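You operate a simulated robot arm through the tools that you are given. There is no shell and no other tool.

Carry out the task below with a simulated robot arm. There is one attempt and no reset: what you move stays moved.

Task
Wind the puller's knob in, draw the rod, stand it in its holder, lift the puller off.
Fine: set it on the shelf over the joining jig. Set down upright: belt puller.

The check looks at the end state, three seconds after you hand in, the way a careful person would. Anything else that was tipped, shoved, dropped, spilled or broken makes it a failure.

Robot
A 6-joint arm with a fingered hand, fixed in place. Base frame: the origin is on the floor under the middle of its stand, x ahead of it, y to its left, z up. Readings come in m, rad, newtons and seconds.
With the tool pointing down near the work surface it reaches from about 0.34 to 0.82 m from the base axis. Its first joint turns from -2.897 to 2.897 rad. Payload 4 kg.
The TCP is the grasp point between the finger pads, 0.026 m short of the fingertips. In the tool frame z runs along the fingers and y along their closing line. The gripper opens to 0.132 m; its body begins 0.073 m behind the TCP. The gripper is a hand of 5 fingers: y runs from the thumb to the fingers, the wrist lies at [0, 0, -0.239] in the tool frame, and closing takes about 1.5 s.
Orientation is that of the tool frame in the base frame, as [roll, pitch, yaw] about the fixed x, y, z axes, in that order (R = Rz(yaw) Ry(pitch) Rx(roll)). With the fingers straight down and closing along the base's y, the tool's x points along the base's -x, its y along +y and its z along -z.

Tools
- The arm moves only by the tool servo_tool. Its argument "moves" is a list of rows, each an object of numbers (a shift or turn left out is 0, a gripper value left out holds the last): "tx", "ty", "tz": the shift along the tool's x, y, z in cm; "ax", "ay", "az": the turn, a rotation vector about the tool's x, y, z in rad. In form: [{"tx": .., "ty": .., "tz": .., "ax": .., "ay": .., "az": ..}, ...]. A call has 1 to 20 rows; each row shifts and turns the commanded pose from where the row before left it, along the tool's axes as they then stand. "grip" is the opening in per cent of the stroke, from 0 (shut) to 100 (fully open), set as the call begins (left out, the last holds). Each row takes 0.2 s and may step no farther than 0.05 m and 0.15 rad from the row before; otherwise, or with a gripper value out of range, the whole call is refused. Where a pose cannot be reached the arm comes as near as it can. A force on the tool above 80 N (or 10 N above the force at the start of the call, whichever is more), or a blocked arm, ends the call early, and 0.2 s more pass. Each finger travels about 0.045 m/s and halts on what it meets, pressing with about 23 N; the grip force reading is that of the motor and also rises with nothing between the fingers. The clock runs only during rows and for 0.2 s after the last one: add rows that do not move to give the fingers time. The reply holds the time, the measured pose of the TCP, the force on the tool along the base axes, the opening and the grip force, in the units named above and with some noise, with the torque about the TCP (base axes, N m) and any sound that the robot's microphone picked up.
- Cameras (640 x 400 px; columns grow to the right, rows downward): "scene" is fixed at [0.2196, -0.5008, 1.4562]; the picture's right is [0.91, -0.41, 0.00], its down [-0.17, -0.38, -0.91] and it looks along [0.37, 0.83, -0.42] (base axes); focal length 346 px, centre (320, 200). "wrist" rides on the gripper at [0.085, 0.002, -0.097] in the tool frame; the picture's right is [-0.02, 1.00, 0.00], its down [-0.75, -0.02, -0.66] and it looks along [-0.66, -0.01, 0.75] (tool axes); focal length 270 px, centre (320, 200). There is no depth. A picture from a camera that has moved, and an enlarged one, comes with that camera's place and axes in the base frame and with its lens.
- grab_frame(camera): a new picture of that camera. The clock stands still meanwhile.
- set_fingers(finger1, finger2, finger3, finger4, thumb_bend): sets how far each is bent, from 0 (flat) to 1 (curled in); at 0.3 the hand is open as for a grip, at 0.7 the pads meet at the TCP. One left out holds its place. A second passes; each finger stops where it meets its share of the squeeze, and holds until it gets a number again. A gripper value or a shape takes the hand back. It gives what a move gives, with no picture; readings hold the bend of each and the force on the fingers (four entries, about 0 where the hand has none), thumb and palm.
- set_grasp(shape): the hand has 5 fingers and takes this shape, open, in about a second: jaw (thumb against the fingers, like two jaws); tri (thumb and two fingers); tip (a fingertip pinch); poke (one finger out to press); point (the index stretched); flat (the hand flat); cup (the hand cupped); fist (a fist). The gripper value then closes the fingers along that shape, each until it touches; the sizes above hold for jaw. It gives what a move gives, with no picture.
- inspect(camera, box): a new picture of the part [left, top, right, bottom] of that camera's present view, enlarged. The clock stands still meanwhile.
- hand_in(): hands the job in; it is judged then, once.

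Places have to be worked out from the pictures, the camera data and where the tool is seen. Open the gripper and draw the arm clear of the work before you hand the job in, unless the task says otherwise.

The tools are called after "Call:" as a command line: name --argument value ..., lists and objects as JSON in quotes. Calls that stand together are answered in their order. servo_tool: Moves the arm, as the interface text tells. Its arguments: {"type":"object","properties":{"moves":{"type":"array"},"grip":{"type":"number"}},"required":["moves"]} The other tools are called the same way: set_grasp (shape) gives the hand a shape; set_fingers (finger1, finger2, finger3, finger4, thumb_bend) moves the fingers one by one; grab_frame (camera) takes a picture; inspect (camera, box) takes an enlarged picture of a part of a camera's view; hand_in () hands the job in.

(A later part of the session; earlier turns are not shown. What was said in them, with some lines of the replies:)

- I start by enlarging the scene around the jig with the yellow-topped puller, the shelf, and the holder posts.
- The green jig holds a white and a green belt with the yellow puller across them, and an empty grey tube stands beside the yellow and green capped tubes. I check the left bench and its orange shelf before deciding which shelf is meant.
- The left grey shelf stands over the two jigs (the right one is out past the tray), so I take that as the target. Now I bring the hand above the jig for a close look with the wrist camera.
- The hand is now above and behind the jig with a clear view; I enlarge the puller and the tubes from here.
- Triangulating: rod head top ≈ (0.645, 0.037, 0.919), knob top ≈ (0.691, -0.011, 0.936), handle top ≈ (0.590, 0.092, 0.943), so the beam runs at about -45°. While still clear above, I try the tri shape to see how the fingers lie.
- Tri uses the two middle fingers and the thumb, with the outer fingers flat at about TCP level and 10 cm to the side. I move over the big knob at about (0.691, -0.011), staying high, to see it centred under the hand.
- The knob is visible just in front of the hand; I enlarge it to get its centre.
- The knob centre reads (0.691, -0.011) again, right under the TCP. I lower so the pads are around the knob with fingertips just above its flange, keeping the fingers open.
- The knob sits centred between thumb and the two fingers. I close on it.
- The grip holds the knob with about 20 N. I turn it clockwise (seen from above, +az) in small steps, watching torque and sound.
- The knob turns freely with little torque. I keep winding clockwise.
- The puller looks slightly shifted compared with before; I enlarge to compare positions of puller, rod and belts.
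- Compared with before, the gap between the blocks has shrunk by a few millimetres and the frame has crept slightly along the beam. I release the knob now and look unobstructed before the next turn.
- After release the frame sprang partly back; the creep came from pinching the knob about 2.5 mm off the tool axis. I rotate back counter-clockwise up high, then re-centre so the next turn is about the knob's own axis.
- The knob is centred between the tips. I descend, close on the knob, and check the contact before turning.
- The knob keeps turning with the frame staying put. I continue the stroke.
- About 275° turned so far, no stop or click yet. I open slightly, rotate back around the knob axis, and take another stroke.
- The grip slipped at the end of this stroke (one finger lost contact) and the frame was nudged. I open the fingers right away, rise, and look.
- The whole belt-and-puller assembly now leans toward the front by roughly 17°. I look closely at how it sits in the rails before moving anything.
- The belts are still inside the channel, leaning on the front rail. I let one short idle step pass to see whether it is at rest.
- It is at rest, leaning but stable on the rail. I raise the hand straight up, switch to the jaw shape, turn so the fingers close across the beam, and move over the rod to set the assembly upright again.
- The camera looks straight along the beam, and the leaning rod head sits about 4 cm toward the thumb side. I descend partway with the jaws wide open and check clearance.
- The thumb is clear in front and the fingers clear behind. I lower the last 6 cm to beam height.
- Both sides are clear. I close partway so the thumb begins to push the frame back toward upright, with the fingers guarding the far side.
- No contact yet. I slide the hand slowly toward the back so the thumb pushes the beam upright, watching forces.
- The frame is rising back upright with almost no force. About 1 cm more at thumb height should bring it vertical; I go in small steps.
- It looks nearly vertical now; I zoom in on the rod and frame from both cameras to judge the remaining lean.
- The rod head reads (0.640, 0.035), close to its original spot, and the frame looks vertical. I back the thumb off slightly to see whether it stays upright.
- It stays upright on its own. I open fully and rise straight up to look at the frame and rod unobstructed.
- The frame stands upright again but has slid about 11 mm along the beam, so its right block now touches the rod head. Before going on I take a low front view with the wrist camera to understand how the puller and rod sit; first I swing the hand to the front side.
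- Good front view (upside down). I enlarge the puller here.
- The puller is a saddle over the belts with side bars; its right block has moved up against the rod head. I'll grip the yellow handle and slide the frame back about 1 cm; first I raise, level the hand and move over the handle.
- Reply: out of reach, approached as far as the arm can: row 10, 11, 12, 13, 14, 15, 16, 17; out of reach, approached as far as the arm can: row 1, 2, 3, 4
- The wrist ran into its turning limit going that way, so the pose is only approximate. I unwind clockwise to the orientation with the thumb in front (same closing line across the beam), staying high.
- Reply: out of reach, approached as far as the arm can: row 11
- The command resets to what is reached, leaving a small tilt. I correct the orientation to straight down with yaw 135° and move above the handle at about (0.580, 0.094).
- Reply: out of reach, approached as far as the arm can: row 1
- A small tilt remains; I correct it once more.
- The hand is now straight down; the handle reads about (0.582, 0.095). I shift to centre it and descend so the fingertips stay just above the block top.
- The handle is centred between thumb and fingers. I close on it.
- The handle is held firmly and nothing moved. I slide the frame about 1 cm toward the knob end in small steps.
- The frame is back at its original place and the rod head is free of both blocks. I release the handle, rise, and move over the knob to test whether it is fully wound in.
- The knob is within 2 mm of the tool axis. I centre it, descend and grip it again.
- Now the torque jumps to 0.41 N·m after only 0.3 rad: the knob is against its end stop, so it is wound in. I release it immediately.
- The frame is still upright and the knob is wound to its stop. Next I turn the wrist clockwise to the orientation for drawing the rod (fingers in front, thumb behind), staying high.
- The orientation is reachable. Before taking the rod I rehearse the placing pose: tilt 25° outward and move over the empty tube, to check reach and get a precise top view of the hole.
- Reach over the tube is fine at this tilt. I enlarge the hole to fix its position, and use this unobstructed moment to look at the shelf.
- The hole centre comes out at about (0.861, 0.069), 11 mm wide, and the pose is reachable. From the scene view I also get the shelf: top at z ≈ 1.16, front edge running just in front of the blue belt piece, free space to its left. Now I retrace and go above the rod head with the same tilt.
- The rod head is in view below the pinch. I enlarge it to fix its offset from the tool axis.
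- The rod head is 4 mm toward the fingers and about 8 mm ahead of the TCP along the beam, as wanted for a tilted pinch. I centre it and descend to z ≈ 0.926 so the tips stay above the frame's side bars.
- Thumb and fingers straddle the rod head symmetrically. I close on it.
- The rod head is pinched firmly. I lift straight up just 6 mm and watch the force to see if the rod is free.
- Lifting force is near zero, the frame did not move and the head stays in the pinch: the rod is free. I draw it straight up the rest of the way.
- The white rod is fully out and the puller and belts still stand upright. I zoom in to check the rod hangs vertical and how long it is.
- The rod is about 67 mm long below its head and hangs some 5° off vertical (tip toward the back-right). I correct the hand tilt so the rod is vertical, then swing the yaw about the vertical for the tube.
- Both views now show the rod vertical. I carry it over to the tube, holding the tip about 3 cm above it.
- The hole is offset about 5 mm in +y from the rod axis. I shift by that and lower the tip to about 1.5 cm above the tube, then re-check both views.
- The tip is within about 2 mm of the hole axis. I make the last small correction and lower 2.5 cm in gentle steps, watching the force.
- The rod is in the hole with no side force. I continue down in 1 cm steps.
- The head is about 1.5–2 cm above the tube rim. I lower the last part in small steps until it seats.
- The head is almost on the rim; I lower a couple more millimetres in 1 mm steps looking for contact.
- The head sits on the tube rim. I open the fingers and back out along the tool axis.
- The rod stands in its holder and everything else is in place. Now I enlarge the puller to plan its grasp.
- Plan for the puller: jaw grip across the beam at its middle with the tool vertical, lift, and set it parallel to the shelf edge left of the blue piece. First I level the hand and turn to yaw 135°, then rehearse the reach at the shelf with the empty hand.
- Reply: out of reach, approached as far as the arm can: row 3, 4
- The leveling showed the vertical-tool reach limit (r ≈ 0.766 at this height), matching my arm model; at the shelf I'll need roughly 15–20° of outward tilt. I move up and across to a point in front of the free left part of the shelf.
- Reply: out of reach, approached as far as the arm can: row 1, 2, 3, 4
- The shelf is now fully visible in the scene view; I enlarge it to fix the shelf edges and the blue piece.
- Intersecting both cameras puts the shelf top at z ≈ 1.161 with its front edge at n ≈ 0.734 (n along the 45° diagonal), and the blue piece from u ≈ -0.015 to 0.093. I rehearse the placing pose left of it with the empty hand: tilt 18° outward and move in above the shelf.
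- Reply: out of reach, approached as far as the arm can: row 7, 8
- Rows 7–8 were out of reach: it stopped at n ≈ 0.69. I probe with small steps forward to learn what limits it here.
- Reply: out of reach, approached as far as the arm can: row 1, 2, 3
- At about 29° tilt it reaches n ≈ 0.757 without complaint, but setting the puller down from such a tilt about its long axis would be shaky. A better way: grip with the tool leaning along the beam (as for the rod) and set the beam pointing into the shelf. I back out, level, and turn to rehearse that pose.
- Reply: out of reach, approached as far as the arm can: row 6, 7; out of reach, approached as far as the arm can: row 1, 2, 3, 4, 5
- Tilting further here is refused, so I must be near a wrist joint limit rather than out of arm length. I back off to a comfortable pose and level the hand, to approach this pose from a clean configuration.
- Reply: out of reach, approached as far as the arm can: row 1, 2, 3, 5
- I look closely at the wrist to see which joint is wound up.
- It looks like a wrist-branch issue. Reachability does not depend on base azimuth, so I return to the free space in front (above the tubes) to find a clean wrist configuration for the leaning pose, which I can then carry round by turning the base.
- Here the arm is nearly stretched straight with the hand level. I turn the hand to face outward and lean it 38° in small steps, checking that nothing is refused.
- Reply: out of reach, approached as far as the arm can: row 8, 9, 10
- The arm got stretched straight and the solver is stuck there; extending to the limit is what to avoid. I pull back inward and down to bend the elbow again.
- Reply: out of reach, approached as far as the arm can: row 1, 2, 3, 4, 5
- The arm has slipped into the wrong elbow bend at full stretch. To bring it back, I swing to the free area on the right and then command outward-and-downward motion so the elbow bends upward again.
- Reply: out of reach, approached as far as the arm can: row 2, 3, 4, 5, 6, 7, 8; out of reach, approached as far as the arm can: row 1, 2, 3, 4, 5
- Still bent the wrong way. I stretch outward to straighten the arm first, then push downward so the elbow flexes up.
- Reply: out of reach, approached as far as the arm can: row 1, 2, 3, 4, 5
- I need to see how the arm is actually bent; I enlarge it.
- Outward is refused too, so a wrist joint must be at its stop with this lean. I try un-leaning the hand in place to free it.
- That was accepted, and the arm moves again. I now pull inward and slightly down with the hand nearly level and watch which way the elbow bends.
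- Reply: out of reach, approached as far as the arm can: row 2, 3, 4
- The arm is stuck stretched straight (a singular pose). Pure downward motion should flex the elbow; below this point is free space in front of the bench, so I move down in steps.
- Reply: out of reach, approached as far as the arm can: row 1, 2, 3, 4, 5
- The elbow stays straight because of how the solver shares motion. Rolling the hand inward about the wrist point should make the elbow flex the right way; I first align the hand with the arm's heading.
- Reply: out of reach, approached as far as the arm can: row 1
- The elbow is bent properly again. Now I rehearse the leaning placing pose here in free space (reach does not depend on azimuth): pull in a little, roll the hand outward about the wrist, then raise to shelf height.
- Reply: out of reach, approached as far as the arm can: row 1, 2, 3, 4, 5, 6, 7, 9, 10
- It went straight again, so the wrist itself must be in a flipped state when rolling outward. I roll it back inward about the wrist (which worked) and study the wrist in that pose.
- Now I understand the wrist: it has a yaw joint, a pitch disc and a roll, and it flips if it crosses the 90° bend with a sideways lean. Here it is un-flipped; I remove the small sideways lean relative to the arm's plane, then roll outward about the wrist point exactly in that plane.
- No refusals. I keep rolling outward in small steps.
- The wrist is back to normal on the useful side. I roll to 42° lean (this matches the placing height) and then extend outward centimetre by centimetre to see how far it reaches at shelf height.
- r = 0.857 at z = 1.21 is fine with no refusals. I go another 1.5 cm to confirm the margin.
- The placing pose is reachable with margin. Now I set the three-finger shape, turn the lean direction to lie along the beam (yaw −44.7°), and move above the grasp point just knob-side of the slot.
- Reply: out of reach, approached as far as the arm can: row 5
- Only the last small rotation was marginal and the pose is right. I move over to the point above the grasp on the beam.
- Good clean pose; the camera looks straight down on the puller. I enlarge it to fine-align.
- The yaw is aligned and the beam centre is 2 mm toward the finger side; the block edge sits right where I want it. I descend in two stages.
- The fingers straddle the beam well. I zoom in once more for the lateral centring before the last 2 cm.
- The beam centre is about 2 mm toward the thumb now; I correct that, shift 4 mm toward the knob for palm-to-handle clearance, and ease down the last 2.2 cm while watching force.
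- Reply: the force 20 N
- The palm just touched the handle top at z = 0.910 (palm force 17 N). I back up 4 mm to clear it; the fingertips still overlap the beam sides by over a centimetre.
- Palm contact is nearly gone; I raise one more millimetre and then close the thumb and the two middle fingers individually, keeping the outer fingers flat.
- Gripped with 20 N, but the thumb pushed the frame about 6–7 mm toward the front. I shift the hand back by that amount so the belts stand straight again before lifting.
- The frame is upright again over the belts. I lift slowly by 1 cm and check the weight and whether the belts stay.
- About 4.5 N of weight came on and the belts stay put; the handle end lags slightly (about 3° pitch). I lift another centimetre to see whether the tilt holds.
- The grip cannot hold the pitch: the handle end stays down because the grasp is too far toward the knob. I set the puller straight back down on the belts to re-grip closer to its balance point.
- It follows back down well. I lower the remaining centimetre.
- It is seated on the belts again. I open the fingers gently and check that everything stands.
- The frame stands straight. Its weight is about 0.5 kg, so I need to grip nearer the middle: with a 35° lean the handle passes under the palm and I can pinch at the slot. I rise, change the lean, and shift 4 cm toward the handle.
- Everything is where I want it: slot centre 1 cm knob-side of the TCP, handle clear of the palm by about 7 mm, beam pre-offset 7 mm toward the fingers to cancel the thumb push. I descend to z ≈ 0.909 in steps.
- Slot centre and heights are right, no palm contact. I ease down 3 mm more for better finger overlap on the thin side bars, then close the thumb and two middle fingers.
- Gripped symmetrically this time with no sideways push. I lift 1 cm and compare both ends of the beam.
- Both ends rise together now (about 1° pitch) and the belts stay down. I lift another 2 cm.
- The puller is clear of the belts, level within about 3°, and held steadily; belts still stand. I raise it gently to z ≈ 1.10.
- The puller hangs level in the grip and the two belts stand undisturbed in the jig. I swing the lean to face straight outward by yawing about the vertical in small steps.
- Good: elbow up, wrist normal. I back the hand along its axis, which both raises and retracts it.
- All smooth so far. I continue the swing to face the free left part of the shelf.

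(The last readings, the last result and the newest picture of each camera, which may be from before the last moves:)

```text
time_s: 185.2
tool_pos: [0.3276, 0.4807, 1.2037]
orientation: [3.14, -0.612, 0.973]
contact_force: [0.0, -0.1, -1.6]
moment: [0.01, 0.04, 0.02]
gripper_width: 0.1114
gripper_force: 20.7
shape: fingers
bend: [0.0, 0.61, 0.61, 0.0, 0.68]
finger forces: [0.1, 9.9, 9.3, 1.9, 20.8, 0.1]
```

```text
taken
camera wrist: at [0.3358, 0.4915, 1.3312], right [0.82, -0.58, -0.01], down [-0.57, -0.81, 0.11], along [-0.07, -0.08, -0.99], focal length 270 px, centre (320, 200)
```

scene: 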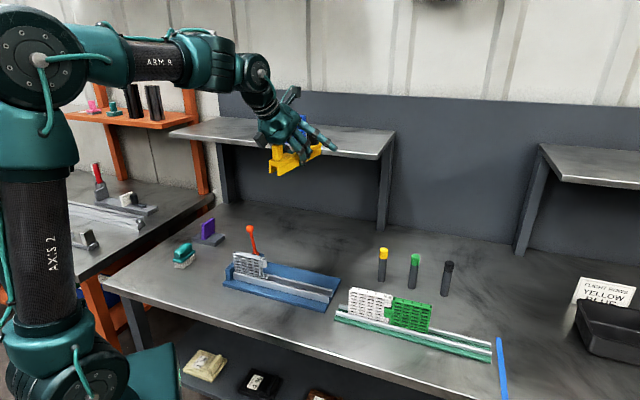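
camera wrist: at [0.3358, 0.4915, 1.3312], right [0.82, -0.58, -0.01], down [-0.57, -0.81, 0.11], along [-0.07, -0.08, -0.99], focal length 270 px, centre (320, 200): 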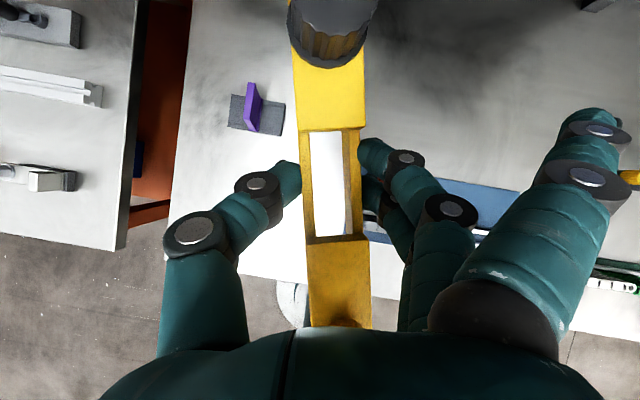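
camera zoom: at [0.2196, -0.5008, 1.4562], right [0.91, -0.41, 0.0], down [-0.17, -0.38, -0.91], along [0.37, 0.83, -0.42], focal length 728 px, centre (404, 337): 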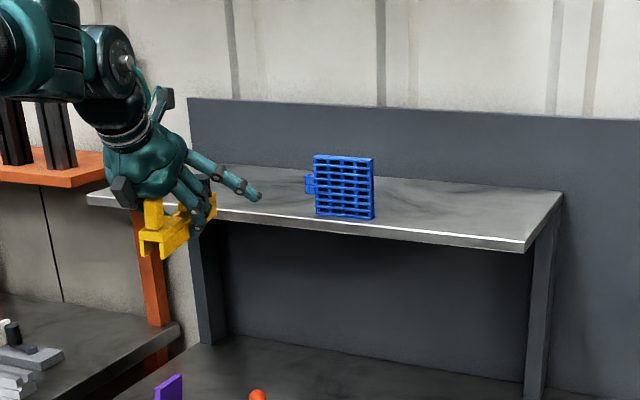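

I'm in front of the shelf. I zoom in to check the puller's pitch in the hand before going over the edge.

Call:
inspect --camera "wrist" --box '[220, 50, 420, 340]'

Call:
inspect --camera "scene" --box '[180, 90, 290, 180]'

```text
1.38 times, centred on (320, 195) of wrist
camera zoom: at [0.3358, 0.4915, 1.3312], right [0.82, -0.58, -0.01], down [-0.57, -0.81, 0.11], along [-0.07, -0.08, -0.99], focal length 373 px, centre (320, 207)
```

zoom: 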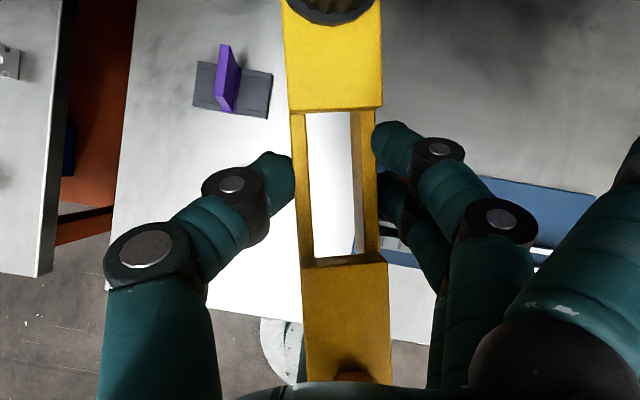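

```text
4.44 times, centred on (235, 135) of scene
camera zoom: at [0.2196, -0.5008, 1.4562], right [0.91, -0.41, 0.0], down [-0.17, -0.38, -0.91], along [0.37, 0.83, -0.42], focal length 1537 px, centre (698, 489)
```

zoom: 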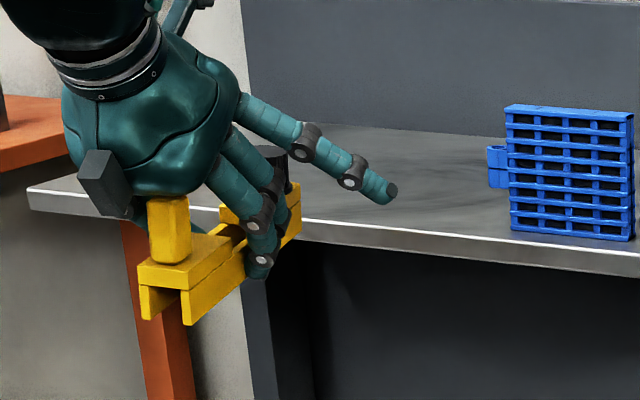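

The beam is close to level, with its underside about 4 cm below the TCP. I raise 1.5 cm, step a little left, and start extending over the shelf, stopping part-way to check clearances.

Call:
servo_tool --moves '[{"tx": 0.43, "tz": -0.615}, {"tx": 0.43, "tz": -0.615}, {"ty": -1.5}, {"tx": 2.11, "tz": 1.48, "ty": 0.212}, {"tx": 2.11, "tz": 1.48, "ty": 0.212}, {"tx": 2.11, "tz": 1.48, "ty": 0.212}, {"tx": 2.11, "tz": 1.48, "ty": 0.212}, {}]'

Call:
inspect --camera "scene" --box '[160, 60, 340, 180]'

```text
time_s: 187.0
tool_pos: [0.3778, 0.5697, 1.2178]
orientation: [3.14, -0.61, 0.975]
contact_force: [-0.6, 0.1, -2.0]
moment: [-0.01, 0.03, -0.01]
gripper_width: 0.1115
gripper_force: 20.3
shape: fingers
bend: [0.0, 0.61, 0.6, 0.0, 0.68]
finger forces: [0.0, 9.9, 9.1, 1.7, 20.7, 0.0]
```

```text
3.33 times, centred on (250, 120) of scene
camera zoom: at [0.2196, -0.5008, 1.4562], right [0.91, -0.41, 0.0], down [-0.17, -0.38, -0.91], along [0.37, 0.83, -0.42], focal length 1153 px, centre (553, 467)
```

zoom: 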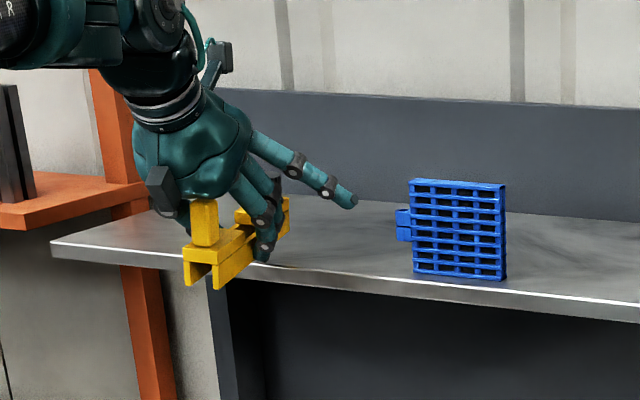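

The far end is passing above the shelf edge with clearance, and the fingers are well left of the blue piece. I extend further.

Call:
servo_tool --moves '[{"tx": 2.11, "tz": 1.48, "ty": 0.212}, {"tx": 2.11, "tz": 1.48, "ty": 0.212}, {"tx": 2.11, "tz": 1.48, "ty": 0.212}, {}]'

Call:
inspect --camera "scene" --box '[160, 60, 340, 180]'

Call:
grab_frame --camera "wrist"

```text
time_s: 188.0
tool_pos: [0.4297, 0.6307, 1.2169]
orientation: [3.14, -0.608, 0.974]
contact_force: [1.0, 0.2, -2.3]
moment: [-0.01, 0.0, 0.02]
gripper_width: 0.1113
gripper_force: 20.2
shape: fingers
bend: [0.0, 0.61, 0.6, 0.0, 0.68]
finger forces: [0.0, 9.9, 9.0, 1.8, 20.6, 0.0]
```

```text
3.33 times, centred on (250, 120) of scene
camera zoom: at [0.2196, -0.5008, 1.4562], right [0.91, -0.41, 0.0], down [-0.17, -0.38, -0.91], along [0.37, 0.83, -0.42], focal length 1153 px, centre (553, 467)
```

zoom: 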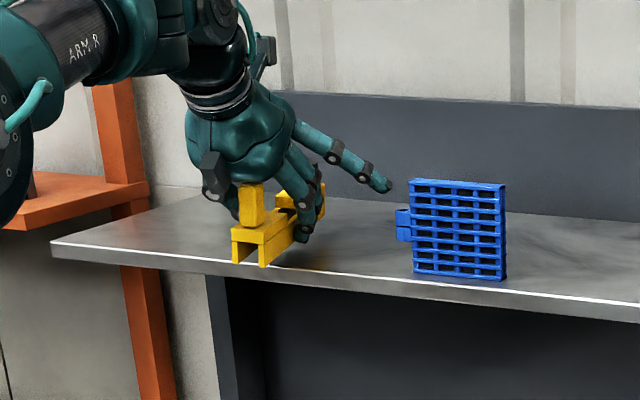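

```text
taken
camera wrist: at [0.4374, 0.6405, 1.3449], right [0.82, -0.58, -0.01], down [-0.57, -0.81, 0.11], along [-0.07, -0.08, -0.99], focal length 270 px, centre (320, 200)
```

wrist: 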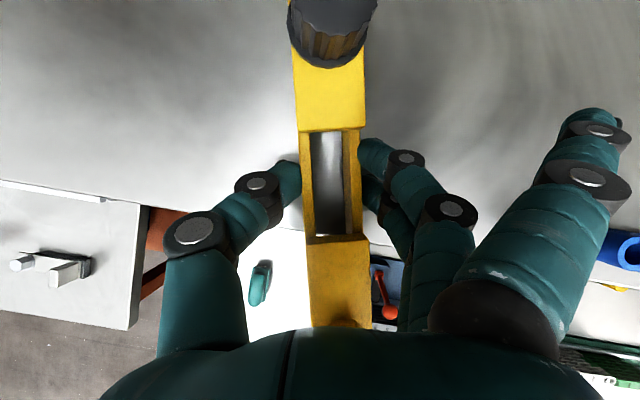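

Still clear on all sides. I continue in smaller steps toward the final spot.

Call:
servo_tool --moves '[{"tx": 1.055, "tz": 0.74, "ty": 0.1}, {"tx": 1.055, "tz": 0.74, "ty": 0.1}, {"tx": 1.055, "tz": 0.74, "ty": 0.1}, {"tx": 1.055, "tz": 0.74, "ty": 0.1}, {}]'

Call:
inspect --camera "scene" --box '[160, 60, 340, 180]'

```text
time_s: 189.2
tool_pos: [0.4605, 0.6689, 1.2171]
orientation: [3.14, -0.61, 0.973]
contact_force: [0.4, 0.3, -2.1]
moment: [0.02, 0.04, -0.05]
gripper_width: 0.1115
gripper_force: 20.9
shape: fingers
bend: [0.0, 0.61, 0.6, 0.0, 0.68]
finger forces: [0.1, 9.9, 9.2, 1.9, 20.7, 0.0]
```

```text
3.33 times, centred on (250, 120) of scene
camera zoom: at [0.2196, -0.5008, 1.4562], right [0.91, -0.41, 0.0], down [-0.17, -0.38, -0.91], along [0.37, 0.83, -0.42], focal length 1153 px, centre (553, 467)
```

zoom: 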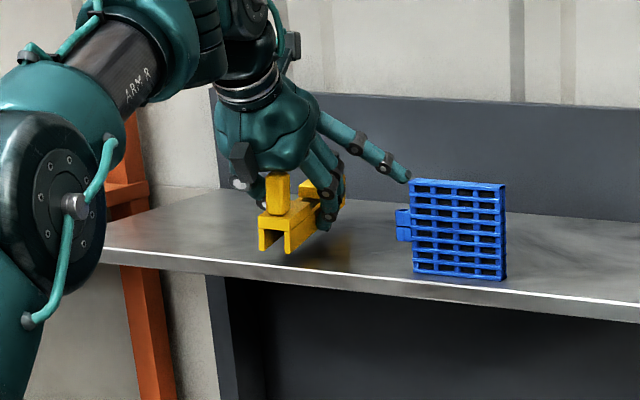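

Near end is almost over the edge line. I advance another 2.7 cm while sinking 1 cm, leaving a few millimetres above the shelf.

Call:
servo_tool --moves '[{"tx": 0.835, "tz": 1.196, "ty": 0.08}, {"tx": 0.835, "tz": 1.196, "ty": 0.08}, {}]'

Call:
inspect --camera "scene" --box '[200, 90, 310, 170]'

Call:
grab_frame --camera "wrist"

```text
time_s: 190.0
tool_pos: [0.4765, 0.6904, 1.2074]
orientation: [3.14, -0.611, 0.974]
contact_force: [-0.2, -0.5, -2.2]
moment: [-0.03, 0.02, 0.0]
gripper_width: 0.1118
gripper_force: 20.8
shape: fingers
bend: [0.0, 0.61, 0.6, 0.0, 0.68]
finger forces: [0.0, 9.9, 9.1, 1.8, 20.7, 0.0]
```

```text
5.00 times, centred on (255, 130) of scene
camera zoom: at [0.2196, -0.5008, 1.4562], right [0.91, -0.41, 0.0], down [-0.17, -0.38, -0.91], along [0.37, 0.83, -0.42], focal length 1730 px, centre (645, 550)
```

zoom: 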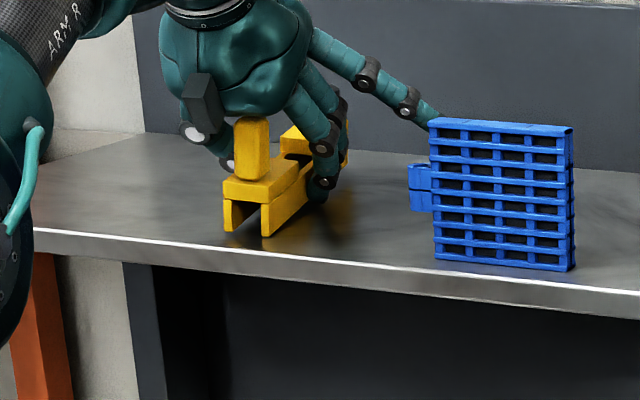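

```text
taken
camera wrist: at [0.4858, 0.701, 1.3349], right [0.82, -0.58, -0.01], down [-0.57, -0.81, 0.11], along [-0.07, -0.08, -0.99], focal length 270 px, centre (320, 200)
```

wrist: 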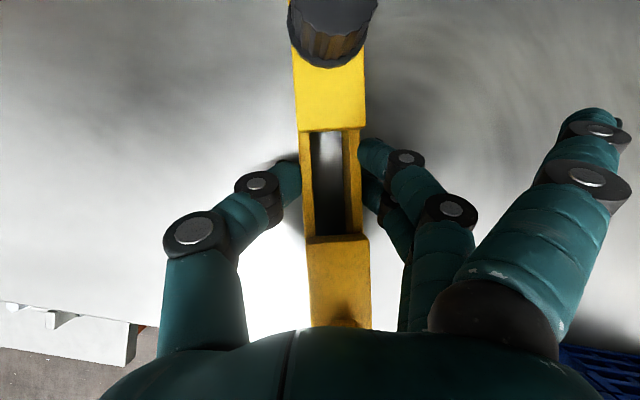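

The whole base is over the shelf, its near end about 1.5 cm inside the front edge, and nothing else is close. I lower in 2 mm steps watching the vertical force.

Call:
servo_tool --moves '[{"tx": -0.115, "tz": 0.164}, {"tx": -0.115, "tz": 0.164}]'

Call:
servo_tool --moves '[{"tx": -0.115, "tz": 0.164}]'

Call:
inspect --camera "scene" --box '[210, 100, 280, 150]'

```text
time_s: 190.6
tool_pos: [0.4778, 0.6905, 1.2047]
orientation: [3.141, -0.612, 0.974]
contact_force: [1.2, 0.2, 6.3]
moment: [-0.37, -0.04, 0.0]
gripper_width: 0.1116
gripper_force: 24.2
shape: fingers
bend: [0.0, 0.61, 0.61, 0.0, 0.68]
finger forces: [0.0, 10.0, 13.7, 3.1, 20.4, 0.1]
```

```text
time_s: 191.0
tool_pos: [0.4758, 0.6929, 1.2056]
orientation: [3.14, -0.616, 0.975]
contact_force: [4.6, 2.0, 17.1]
moment: [-0.41, -0.44, 0.08]
gripper_width: 0.1115
gripper_force: 28.9
shape: fingers
bend: [0.0, 0.61, 0.62, 0.0, 0.68]
finger forces: [0.0, 10.2, 24.6, 3.1, 19.8, 0.1]
```

```text
8.00 times, centred on (245, 125) of scene
camera zoom: at [0.2196, -0.5008, 1.4562], right [0.91, -0.41, 0.0], down [-0.17, -0.38, -0.91], along [0.37, 0.83, -0.42], focal length 2767 px, centre (920, 800)
```

zoom: 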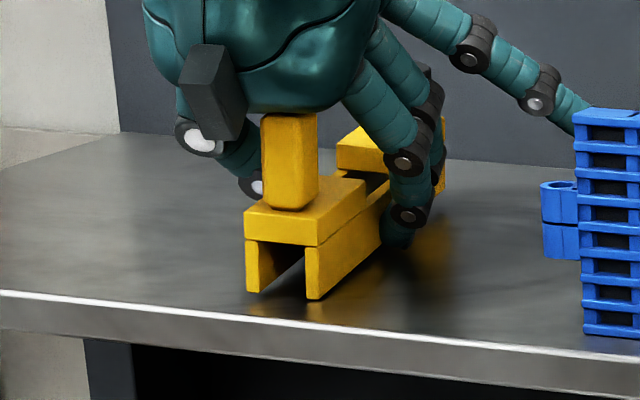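

A fingertip is touching the shelf before the puller's base (finger 3 force up), with the base a few millimetres above. I back up 2 mm, then open only that lower finger a bit so I can set the base fully down.

Call:
servo_tool --moves '[{"tx": 0.172, "tz": -0.246}, {}]'

Call:
set_fingers --finger3 0.5

Call:
inspect --camera "scene" --box '[210, 100, 280, 150]'

Call:
inspect --camera "wrist" --box '[220, 50, 420, 340]'

```text
time_s: 191.6
tool_pos: [0.4762, 0.6912, 1.2053]
orientation: [3.139, -0.609, 0.974]
contact_force: [4.7, 2.2, 11.8]
moment: [-0.25, -0.41, 0.1]
gripper_width: 0.1115
gripper_force: 25.6
shape: fingers
bend: [0.0, 0.61, 0.62, 0.0, 0.68]
finger forces: [0.0, 10.1, 20.3, 2.9, 19.4, 0.0]
```

```text
time_s: 192.6
tool_pos: [0.4757, 0.6898, 1.2049]
orientation: [3.14, -0.61, 0.974]
contact_force: [-3.4, 1.7, 10.5]
moment: [-0.18, -0.14, -0.01]
gripper_width: 0.1105
gripper_force: 21.8
shape: fingers
bend: [0.0, 0.61, 0.62, 0.0, 0.68]
finger forces: [0.1, 10.9, 13.9, 3.5, 15.6, 0.0]
```

```text
8.00 times, centred on (245, 125) of scene
camera zoom: at [0.2196, -0.5008, 1.4562], right [0.91, -0.41, 0.0], down [-0.17, -0.38, -0.91], along [0.37, 0.83, -0.42], focal length 2767 px, centre (920, 800)
```

zoom: 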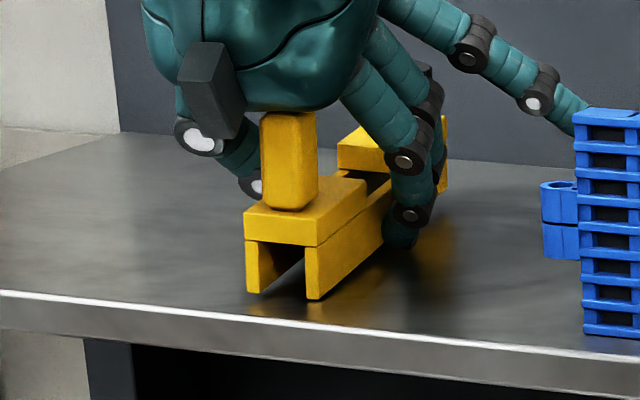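

```text
1.38 times, centred on (320, 195) of wrist
camera zoom: at [0.4849, 0.7016, 1.333], right [0.82, -0.58, -0.01], down [-0.57, -0.81, 0.11], along [-0.07, -0.08, -0.99], focal length 373 px, centre (320, 207)
```

zoom: 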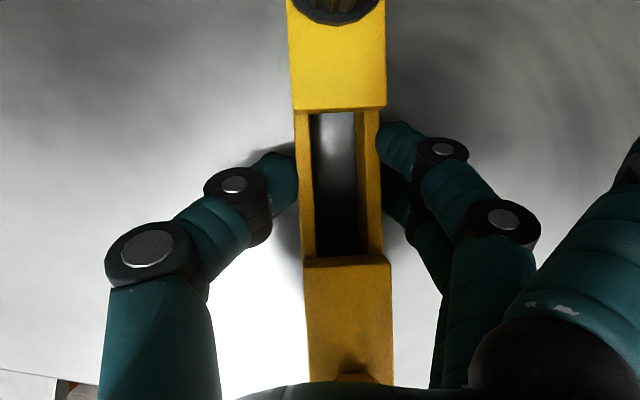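

Finger 3 is pinned against the shelf and cannot open here. I raise 6 mm, then open that finger while holding the thumb at its present bend, so finger 2 and the thumb keep the light puller.

Call:
servo_tool --moves '[{"tx": 0.172, "tz": -0.246}, {"tx": 0.172, "tz": -0.246}, {}]'

Call:
set_fingers --finger3 0.55 --thumb_bend 0.68

Call:
inspect --camera "scene" --box '[210, 100, 280, 150]'

Call:
inspect --camera "wrist" --box '[220, 50, 420, 340]'

```text
time_s: 193.4
tool_pos: [0.4772, 0.6915, 1.2089]
orientation: [3.138, -0.608, 0.974]
contact_force: [0.4, -0.8, -2.7]
moment: [-0.01, 0.01, -0.02]
gripper_width: 0.11
gripper_force: 14.4
shape: fingers
bend: [0.0, 0.61, 0.5, 0.0, 0.68]
finger forces: [0.0, 11.4, 0.0, 3.9, 14.6, 0.0]
```

```text
time_s: 194.4
tool_pos: [0.4778, 0.6912, 1.2106]
orientation: [3.139, -0.611, 0.974]
contact_force: [0.4, 0.6, -2.3]
moment: [-0.03, 0.03, 0.0]
gripper_width: 0.1158
gripper_force: 6.7
shape: fingers
bend: [0.0, 0.61, 0.55, 0.0, 0.66]
finger forces: [0.0, 6.3, 0.1, 0.1, 6.6, 0.0]
```

```text
8.00 times, centred on (245, 125) of scene
camera zoom: at [0.2196, -0.5008, 1.4562], right [0.91, -0.41, 0.0], down [-0.17, -0.38, -0.91], along [0.37, 0.83, -0.42], focal length 2767 px, centre (920, 800)
```

zoom: 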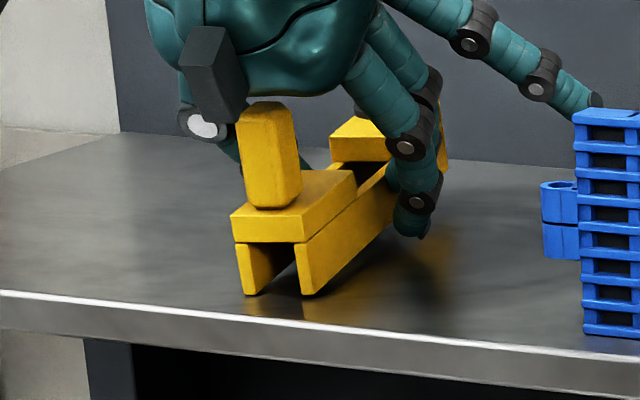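

```text
1.38 times, centred on (320, 195) of wrist
camera zoom: at [0.4863, 0.7018, 1.3387], right [0.82, -0.58, -0.01], down [-0.57, -0.81, 0.11], along [-0.07, -0.08, -0.99], focal length 373 px, centre (320, 207)
```

zoom: 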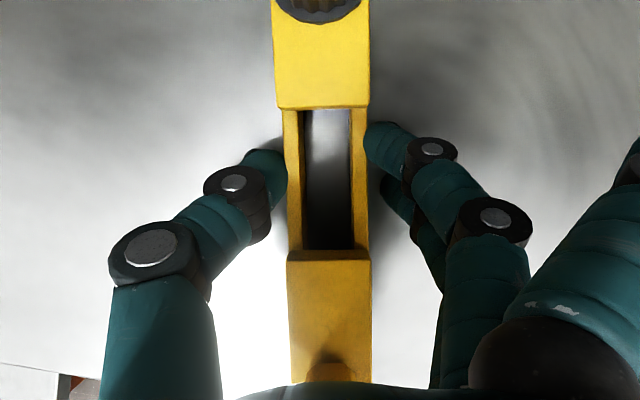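

The puller is held lightly by finger 2 and the thumb, slightly rolled. I lower in 2 mm steps until it rests on the shelf.

Call:
servo_tool --moves '[{"tx": -0.115, "tz": 0.164}, {}]'

Call:
servo_tool --moves '[{"tx": -0.115, "tz": 0.164}, {}]'

Call:
inspect --camera "scene" --box '[210, 100, 280, 150]'

```text
time_s: 195.0
tool_pos: [0.4776, 0.6919, 1.2084]
orientation: [3.139, -0.61, 0.973]
contact_force: [0.0, -0.3, -2.4]
moment: [-0.02, 0.02, 0.0]
gripper_width: 0.1156
gripper_force: 5.9
shape: fingers
bend: [0.0, 0.61, 0.55, 0.0, 0.66]
finger forces: [0.0, 6.4, 0.0, 0.0, 6.4, 0.0]
```

```text
time_s: 195.6
tool_pos: [0.477, 0.6914, 1.2069]
orientation: [3.139, -0.609, 0.974]
contact_force: [-0.2, -0.3, -1.8]
moment: [-0.05, 0.02, 0.02]
gripper_width: 0.1157
gripper_force: 6.5
shape: fingers
bend: [0.0, 0.61, 0.55, 0.0, 0.66]
finger forces: [0.0, 6.3, 0.0, 0.0, 6.6, 0.0]
```

```text
8.00 times, centred on (245, 125) of scene
camera zoom: at [0.2196, -0.5008, 1.4562], right [0.91, -0.41, 0.0], down [-0.17, -0.38, -0.91], along [0.37, 0.83, -0.42], focal length 2767 px, centre (920, 800)
```

zoom: 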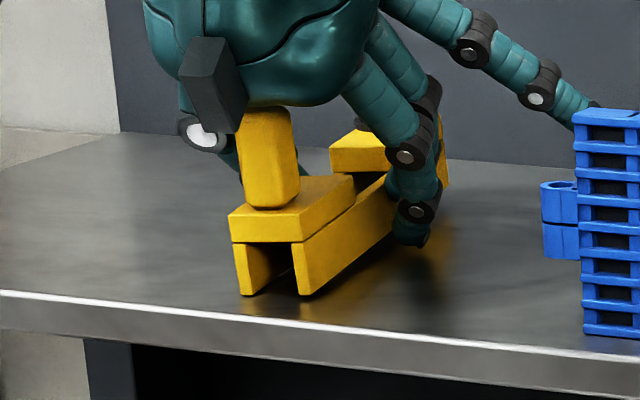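

The near end seems to be touching while the far end comes down. I continue lowering in small steps.

Call:
servo_tool --moves '[{"tx": -0.115, "tz": 0.164}, {}]'

Call:
servo_tool --moves '[{"tx": -0.115, "tz": 0.164}, {}]'

Call:
inspect --camera "scene" --box '[210, 100, 280, 150]'

Call:
inspect --camera "wrist" --box '[220, 50, 420, 340]'

```text
time_s: 196.2
tool_pos: [0.4762, 0.6922, 1.2064]
orientation: [3.139, -0.612, 0.974]
contact_force: [1.9, 0.6, 3.7]
moment: [-0.1, -0.2, 0.01]
gripper_width: 0.1155
gripper_force: 9.5
shape: fingers
bend: [0.0, 0.61, 0.55, 0.0, 0.66]
finger forces: [0.1, 6.4, 5.6, 0.0, 6.5, 0.0]
```

```text
time_s: 196.8
tool_pos: [0.478, 0.6902, 1.205]
orientation: [3.139, -0.613, 0.973]
contact_force: [3.5, 2.6, 15.7]
moment: [-0.19, -0.6, 0.16]
gripper_width: 0.1156
gripper_force: 15.1
shape: fingers
bend: [0.0, 0.61, 0.57, 0.0, 0.66]
finger forces: [0.0, 6.4, 17.0, 0.1, 6.6, 0.1]
```

```text
8.00 times, centred on (245, 125) of scene
camera zoom: at [0.2196, -0.5008, 1.4562], right [0.91, -0.41, 0.0], down [-0.17, -0.38, -0.91], along [0.37, 0.83, -0.42], focal length 2767 px, centre (920, 800)
```

zoom: 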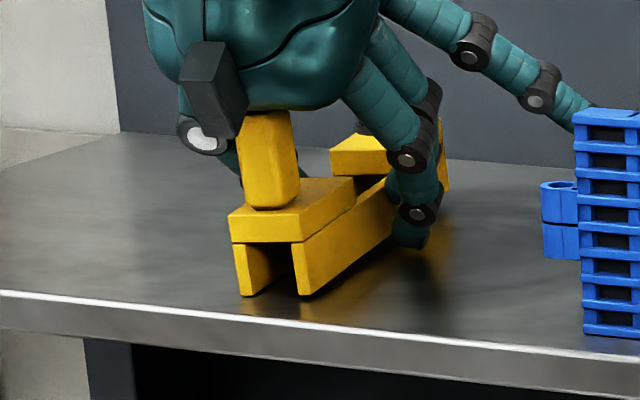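

```text
1.38 times, centred on (320, 195) of wrist
camera zoom: at [0.4853, 0.7008, 1.3338], right [0.82, -0.58, -0.01], down [-0.57, -0.81, 0.1], along [-0.07, -0.08, -0.99], focal length 373 px, centre (320, 207)
```

zoom: 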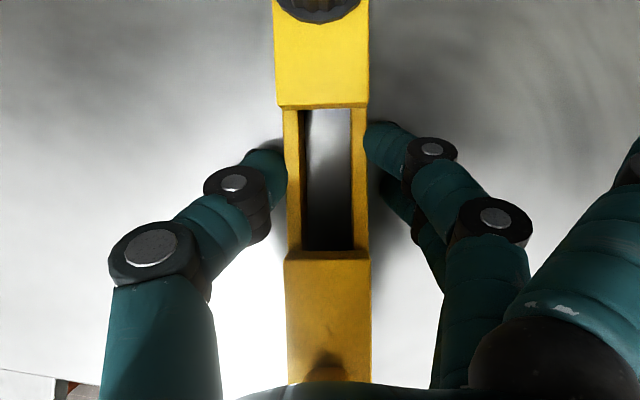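

The near end is on the shelf (it no longer sinks while the hand does), and the base is within a couple of millimetres everywhere. I unload the fingertip by 1.5 mm and open the fingers.

Call:
servo_tool --moves '[{"tx": 0.086, "tz": -0.123}, {}]'

Call:
set_fingers --finger2 0.4 --finger3 0.4 --thumb_bend 0.4

Call:
inspect --camera "scene" --box '[210, 100, 280, 150]'

Call:
inspect --camera "wrist" --box '[220, 50, 420, 340]'

```text
time_s: 197.4
tool_pos: [0.4766, 0.6885, 1.2058]
orientation: [3.141, -0.612, 0.974]
contact_force: [2.1, 4.0, 16.4]
moment: [-0.15, -0.65, 0.16]
gripper_width: 0.1157
gripper_force: 16.0
shape: fingers
bend: [0.0, 0.61, 0.57, 0.0, 0.66]
finger forces: [0.1, 6.5, 19.0, 0.0, 6.5, 0.0]
```

```text
time_s: 198.4
tool_pos: [0.4768, 0.6908, 1.2044]
orientation: [3.138, -0.61, 0.975]
contact_force: [-4.1, 2.7, 10.9]
moment: [-0.16, -0.3, 0.03]
gripper_width: 0.1526
gripper_force: 5.5
shape: fingers
bend: [0.0, 0.4, 0.61, 0.0, 0.4]
finger forces: [0.0, 0.1, 11.2, 0.0, 0.0, 0.0]
```

```text
8.00 times, centred on (245, 125) of scene
camera zoom: at [0.2196, -0.5008, 1.4562], right [0.91, -0.41, 0.0], down [-0.17, -0.38, -0.91], along [0.37, 0.83, -0.42], focal length 2767 px, centre (920, 800)
```

zoom: 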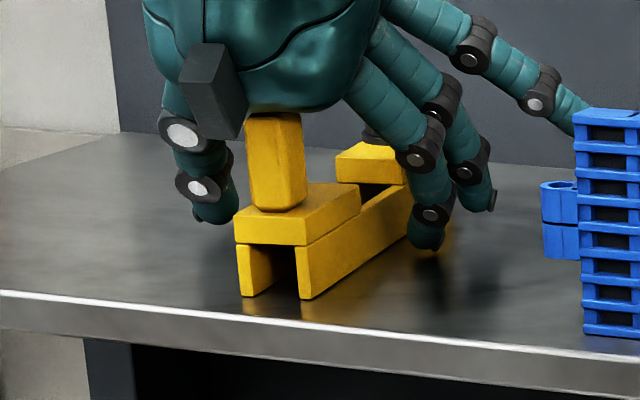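

```text
1.38 times, centred on (320, 195) of wrist
camera zoom: at [0.4854, 0.7008, 1.3327], right [0.82, -0.58, -0.01], down [-0.57, -0.81, 0.11], along [-0.07, -0.08, -0.99], focal length 373 px, centre (320, 207)
```

zoom: 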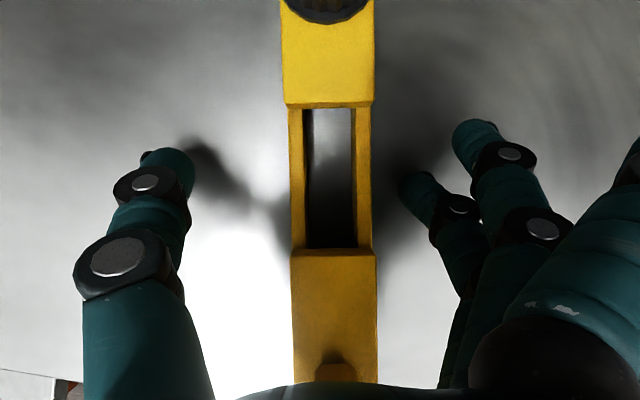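

The puller stands free on the shelf with thumb and finger 2 open. I back out along the tool axis slowly so the handle slips out between thumb and fingers.

Call:
servo_tool --moves '[{"tx": 0.172, "tz": -0.246}, {"tx": 0.172, "tz": -0.246}, {}]'

Call:
set_fingers --finger2 0.3 --finger3 0.3 --thumb_bend 0.3

Call:
inspect --camera "scene" --box '[210, 100, 280, 150]'

```text
time_s: 199.2
tool_pos: [0.4774, 0.6905, 1.2095]
orientation: [3.141, -0.61, 0.972]
contact_force: [0.0, 0.4, 0.5]
moment: [0.0, -0.01, 0.0]
gripper_width: 0.1528
gripper_force: 0.0
shape: fingers
bend: [0.0, 0.4, 0.4, 0.0, 0.4]
finger forces: [0.0, 0.0, 0.0, 0.1, 0.1, 0.0]
```

```text
time_s: 200.2
tool_pos: [0.4767, 0.6912, 1.2108]
orientation: [3.14, -0.611, 0.973]
contact_force: [-0.4, -0.3, 0.3]
moment: [-0.01, -0.02, -0.01]
gripper_width: 0.1686
gripper_force: 0.1
shape: fingers
bend: [0.0, 0.3, 0.3, 0.0, 0.3]
finger forces: [0.1, 0.1, 0.1, 0.0, 0.1, 0.0]
```

```text
8.00 times, centred on (245, 125) of scene
camera zoom: at [0.2196, -0.5008, 1.4562], right [0.91, -0.41, 0.0], down [-0.17, -0.38, -0.91], along [0.37, 0.83, -0.42], focal length 2767 px, centre (920, 800)
```

zoom: 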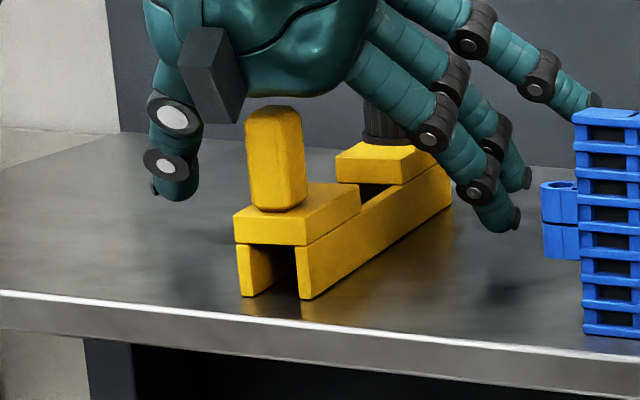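

The puller stands upright and flat on the shelf, well inside the edge. I withdraw inward and slightly upward, letting the handle pass between the open thumb and fingers.

Call:
servo_tool --moves '[{"tx": -0.65, "tz": -1.68}, {"tx": -0.65, "tz": -1.68}, {"tx": -1.31, "tz": -3.36}, {"tx": -1.31, "tz": -3.36}, {"tx": -1.31, "tz": -3.36}, {"tx": -1.31, "tz": -3.36}, {}]'

Call:
inspect --camera "scene" --box '[160, 60, 340, 180]'

```text
time_s: 201.8
tool_pos: [0.3909, 0.5665, 1.311]
orientation: [3.139, -0.611, 0.974]
contact_force: [0.2, -0.4, 0.1]
moment: [0.02, -0.02, -0.04]
gripper_width: 0.1683
gripper_force: 0.1
shape: fingers
bend: [0.0, 0.3, 0.3, 0.0, 0.3]
finger forces: [0.1, 0.1, 0.0, 0.0, 0.1, 0.1]
```

```text
3.33 times, centred on (250, 120) of scene
camera zoom: at [0.2196, -0.5008, 1.4562], right [0.91, -0.41, 0.0], down [-0.17, -0.38, -0.91], along [0.37, 0.83, -0.42], focal length 1153 px, centre (553, 467)
```

zoom: 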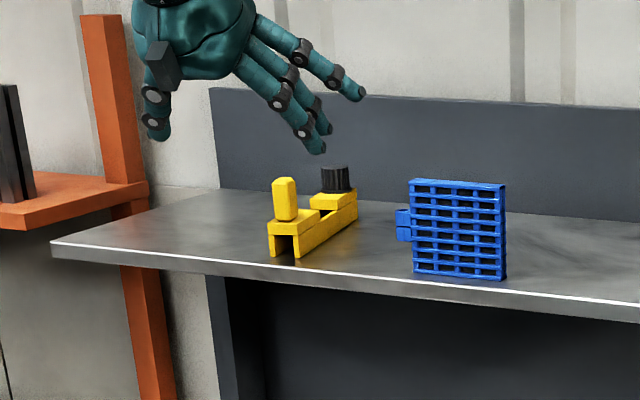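

The puller stands by itself on the shelf and the blue piece is untouched. I draw the arm back further, then check the whole scene.

Call:
servo_tool --moves '[{"tx": -3.3, "tz": -2.3}, {"tx": -3.3, "tz": -2.3}, {"tx": -3.3, "tz": -2.3}, {"ty": 4.0}, {"ty": 4.0}, {"ty": 4.0}, {"ty": 4.0}, {}]'

Call:
grab_frame --camera "scene"

Call:
inspect --camera "scene" --box '[320, 230, 510, 370]'

Call:
inspect --camera "scene" --box '[220, 90, 330, 160]'

```text
time_s: 203.6
tool_pos: [0.4562, 0.3791, 1.3094]
orientation: [3.139, -0.61, 0.973]
contact_force: [0.6, -0.4, 0.4]
moment: [0.0, 0.02, 0.02]
gripper_width: 0.1685
gripper_force: 0.2
shape: fingers
bend: [0.0, 0.3, 0.3, 0.0, 0.3]
finger forces: [0.0, 0.1, 0.0, 0.0, 0.0, 0.1]
```

```text
taken
```

scene: 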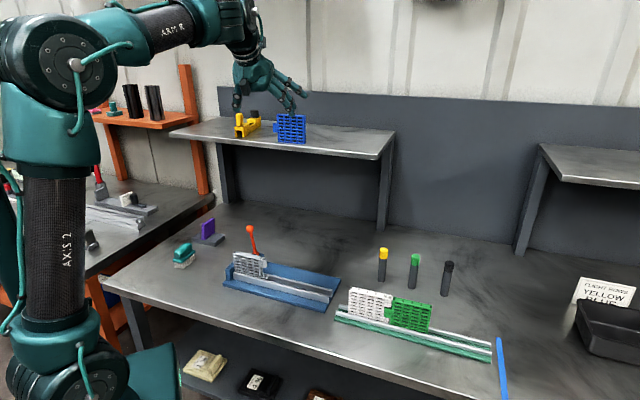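

```text
2.86 times, centred on (415, 300) of scene
camera zoom: at [0.2196, -0.5008, 1.4562], right [0.91, -0.41, 0.0], down [-0.17, -0.38, -0.91], along [0.37, 0.83, -0.42], focal length 988 px, centre (49, -86)
```

zoom: 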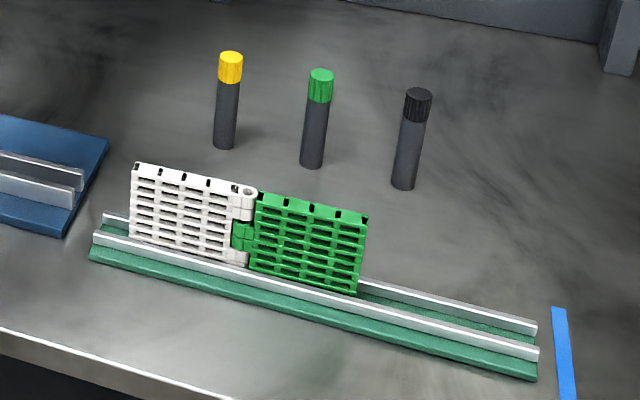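

```text
5.71 times, centred on (275, 125) of scene
camera zoom: at [0.2196, -0.5008, 1.4562], right [0.91, -0.41, 0.0], down [-0.17, -0.38, -0.91], along [0.37, 0.83, -0.42], focal length 1977 px, centre (577, 629)
```

zoom: 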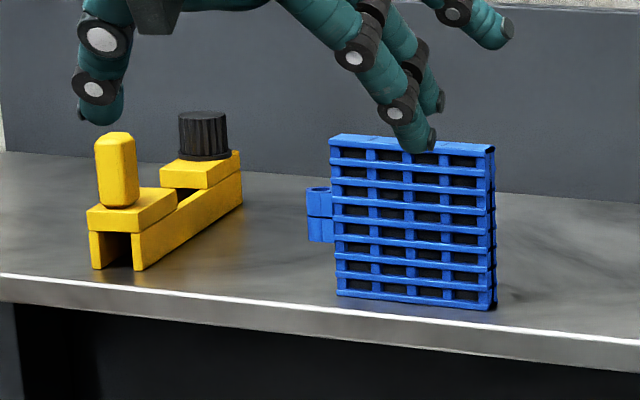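

Everything is as it should be: rod in its holder, belts upright in the jig, puller upright on the shelf, blue piece untouched. I draw the arm well clear and open the hand fully.

Call:
servo_tool --moves '[{"ty": 4.0, "tx": -0.8, "tz": -0.6}, {"ty": 4.0, "tx": -0.8, "tz": -0.6}, {"ty": 4.0, "tx": -0.8, "tz": -0.6}, {"ty": 4.0, "tx": -0.8, "tz": -0.6}, {"ty": 4.0, "tx": -0.8, "tz": -0.6}, {}]'

Call:
set_grasp --shape "jaw"

Call:
grab_frame --camera "scene"

Call:
inspect --camera "scene" --box '[160, 90, 420, 250]'

```text
time_s: 205.0
tool_pos: [0.5908, 0.2232, 1.3085]
orientation: [3.138, -0.612, 0.973]
contact_force: [-0.6, -0.4, -0.5]
moment: [-0.04, 0.04, 0.01]
gripper_width: 0.1684
gripper_force: 0.0
shape: fingers
bend: [0.0, 0.3, 0.3, 0.0, 0.3]
finger forces: [0.0, 0.0, 0.1, 0.0, 0.0, 0.0]
out of reach, approached as far as the arm can: row 5
```

```text
time_s: 205.9
tool_pos: [0.5913, 0.2241, 1.3088]
orientation: [3.137, -0.613, 0.975]
contact_force: [0.0, 0.1, 0.4]
moment: [0.0, -0.02, 0.02]
gripper_width: 0.1321
gripper_force: 0.1
shape: jaw
bend: [0.3, 0.3, 0.3, 0.3, 0.3]
finger forces: [0.1, 0.1, 0.0, 0.0, 0.0, 0.0]
```

```text
taken
```

scene: 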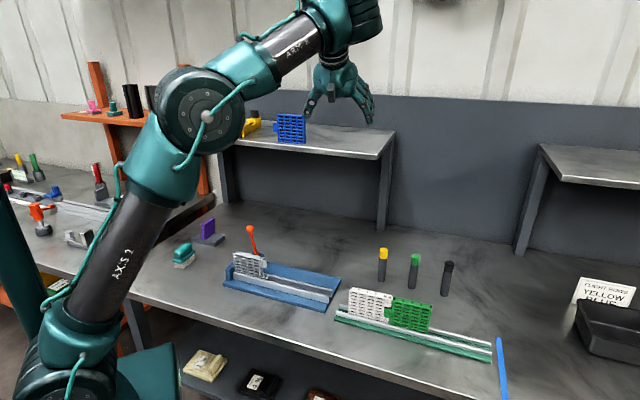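

```text
2.46 times, centred on (290, 170) of scene
camera zoom: at [0.2196, -0.5008, 1.4562], right [0.91, -0.41, 0.0], down [-0.17, -0.38, -0.91], along [0.37, 0.83, -0.42], focal length 852 px, centre (394, 274)
```

zoom: 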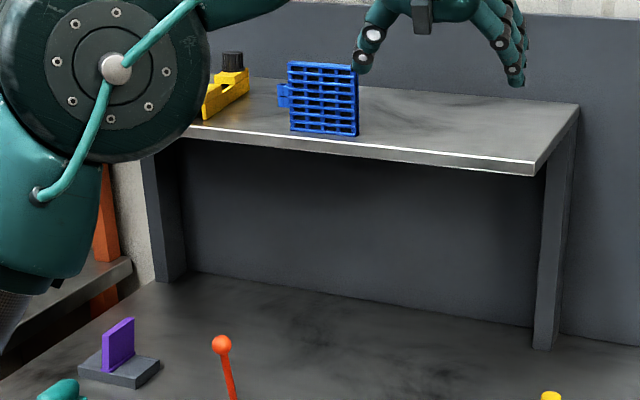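

The hand is empty, open and clear of everything; the rod is in its holder, the puller upright on the shelf, and nothing else disturbed. I hand in the job.

Call:
hand_in

```text
The job is handed in.
```

I finished the job and handed it in. The knob is wound in, the rod stands in its holder, and the belt puller stands upright on the shelf.

- **Knob:** I wound it clockwise until it hit its end stop. The turning torque jumped to about 0.4 N·m, up from almost nothing.
- **Rod:** It came out freely and now stands in the empty grey tube beside the yellow- and green-capped ones, with its head on the rim.
- **Puller:** It is on the left grey shelf, to the left of the blue belt piece, about 1.5 cm in from the front edge. Its base was within a few millimetres of the shelf when I opened the fingers.
- **Shelf choice:** "The shelf over the joining jig" could mean either jig, because neither is labelled. I chose the left shelf: it is directly over the blue jig, the nearest to the green one, and the only one in reach.

While I was winding the knob, the grip slipped and the belts and puller tipped forward onto the front rail. I pushed them back upright before going on. My first lift was off balance, so I set the puller back on the belts and gripped it again nearer the middle.

In the last pictures the belts stand in the jig at their original places. The blue piece and the other tubes look untouched, and the hand is open, empty and clear of the work.
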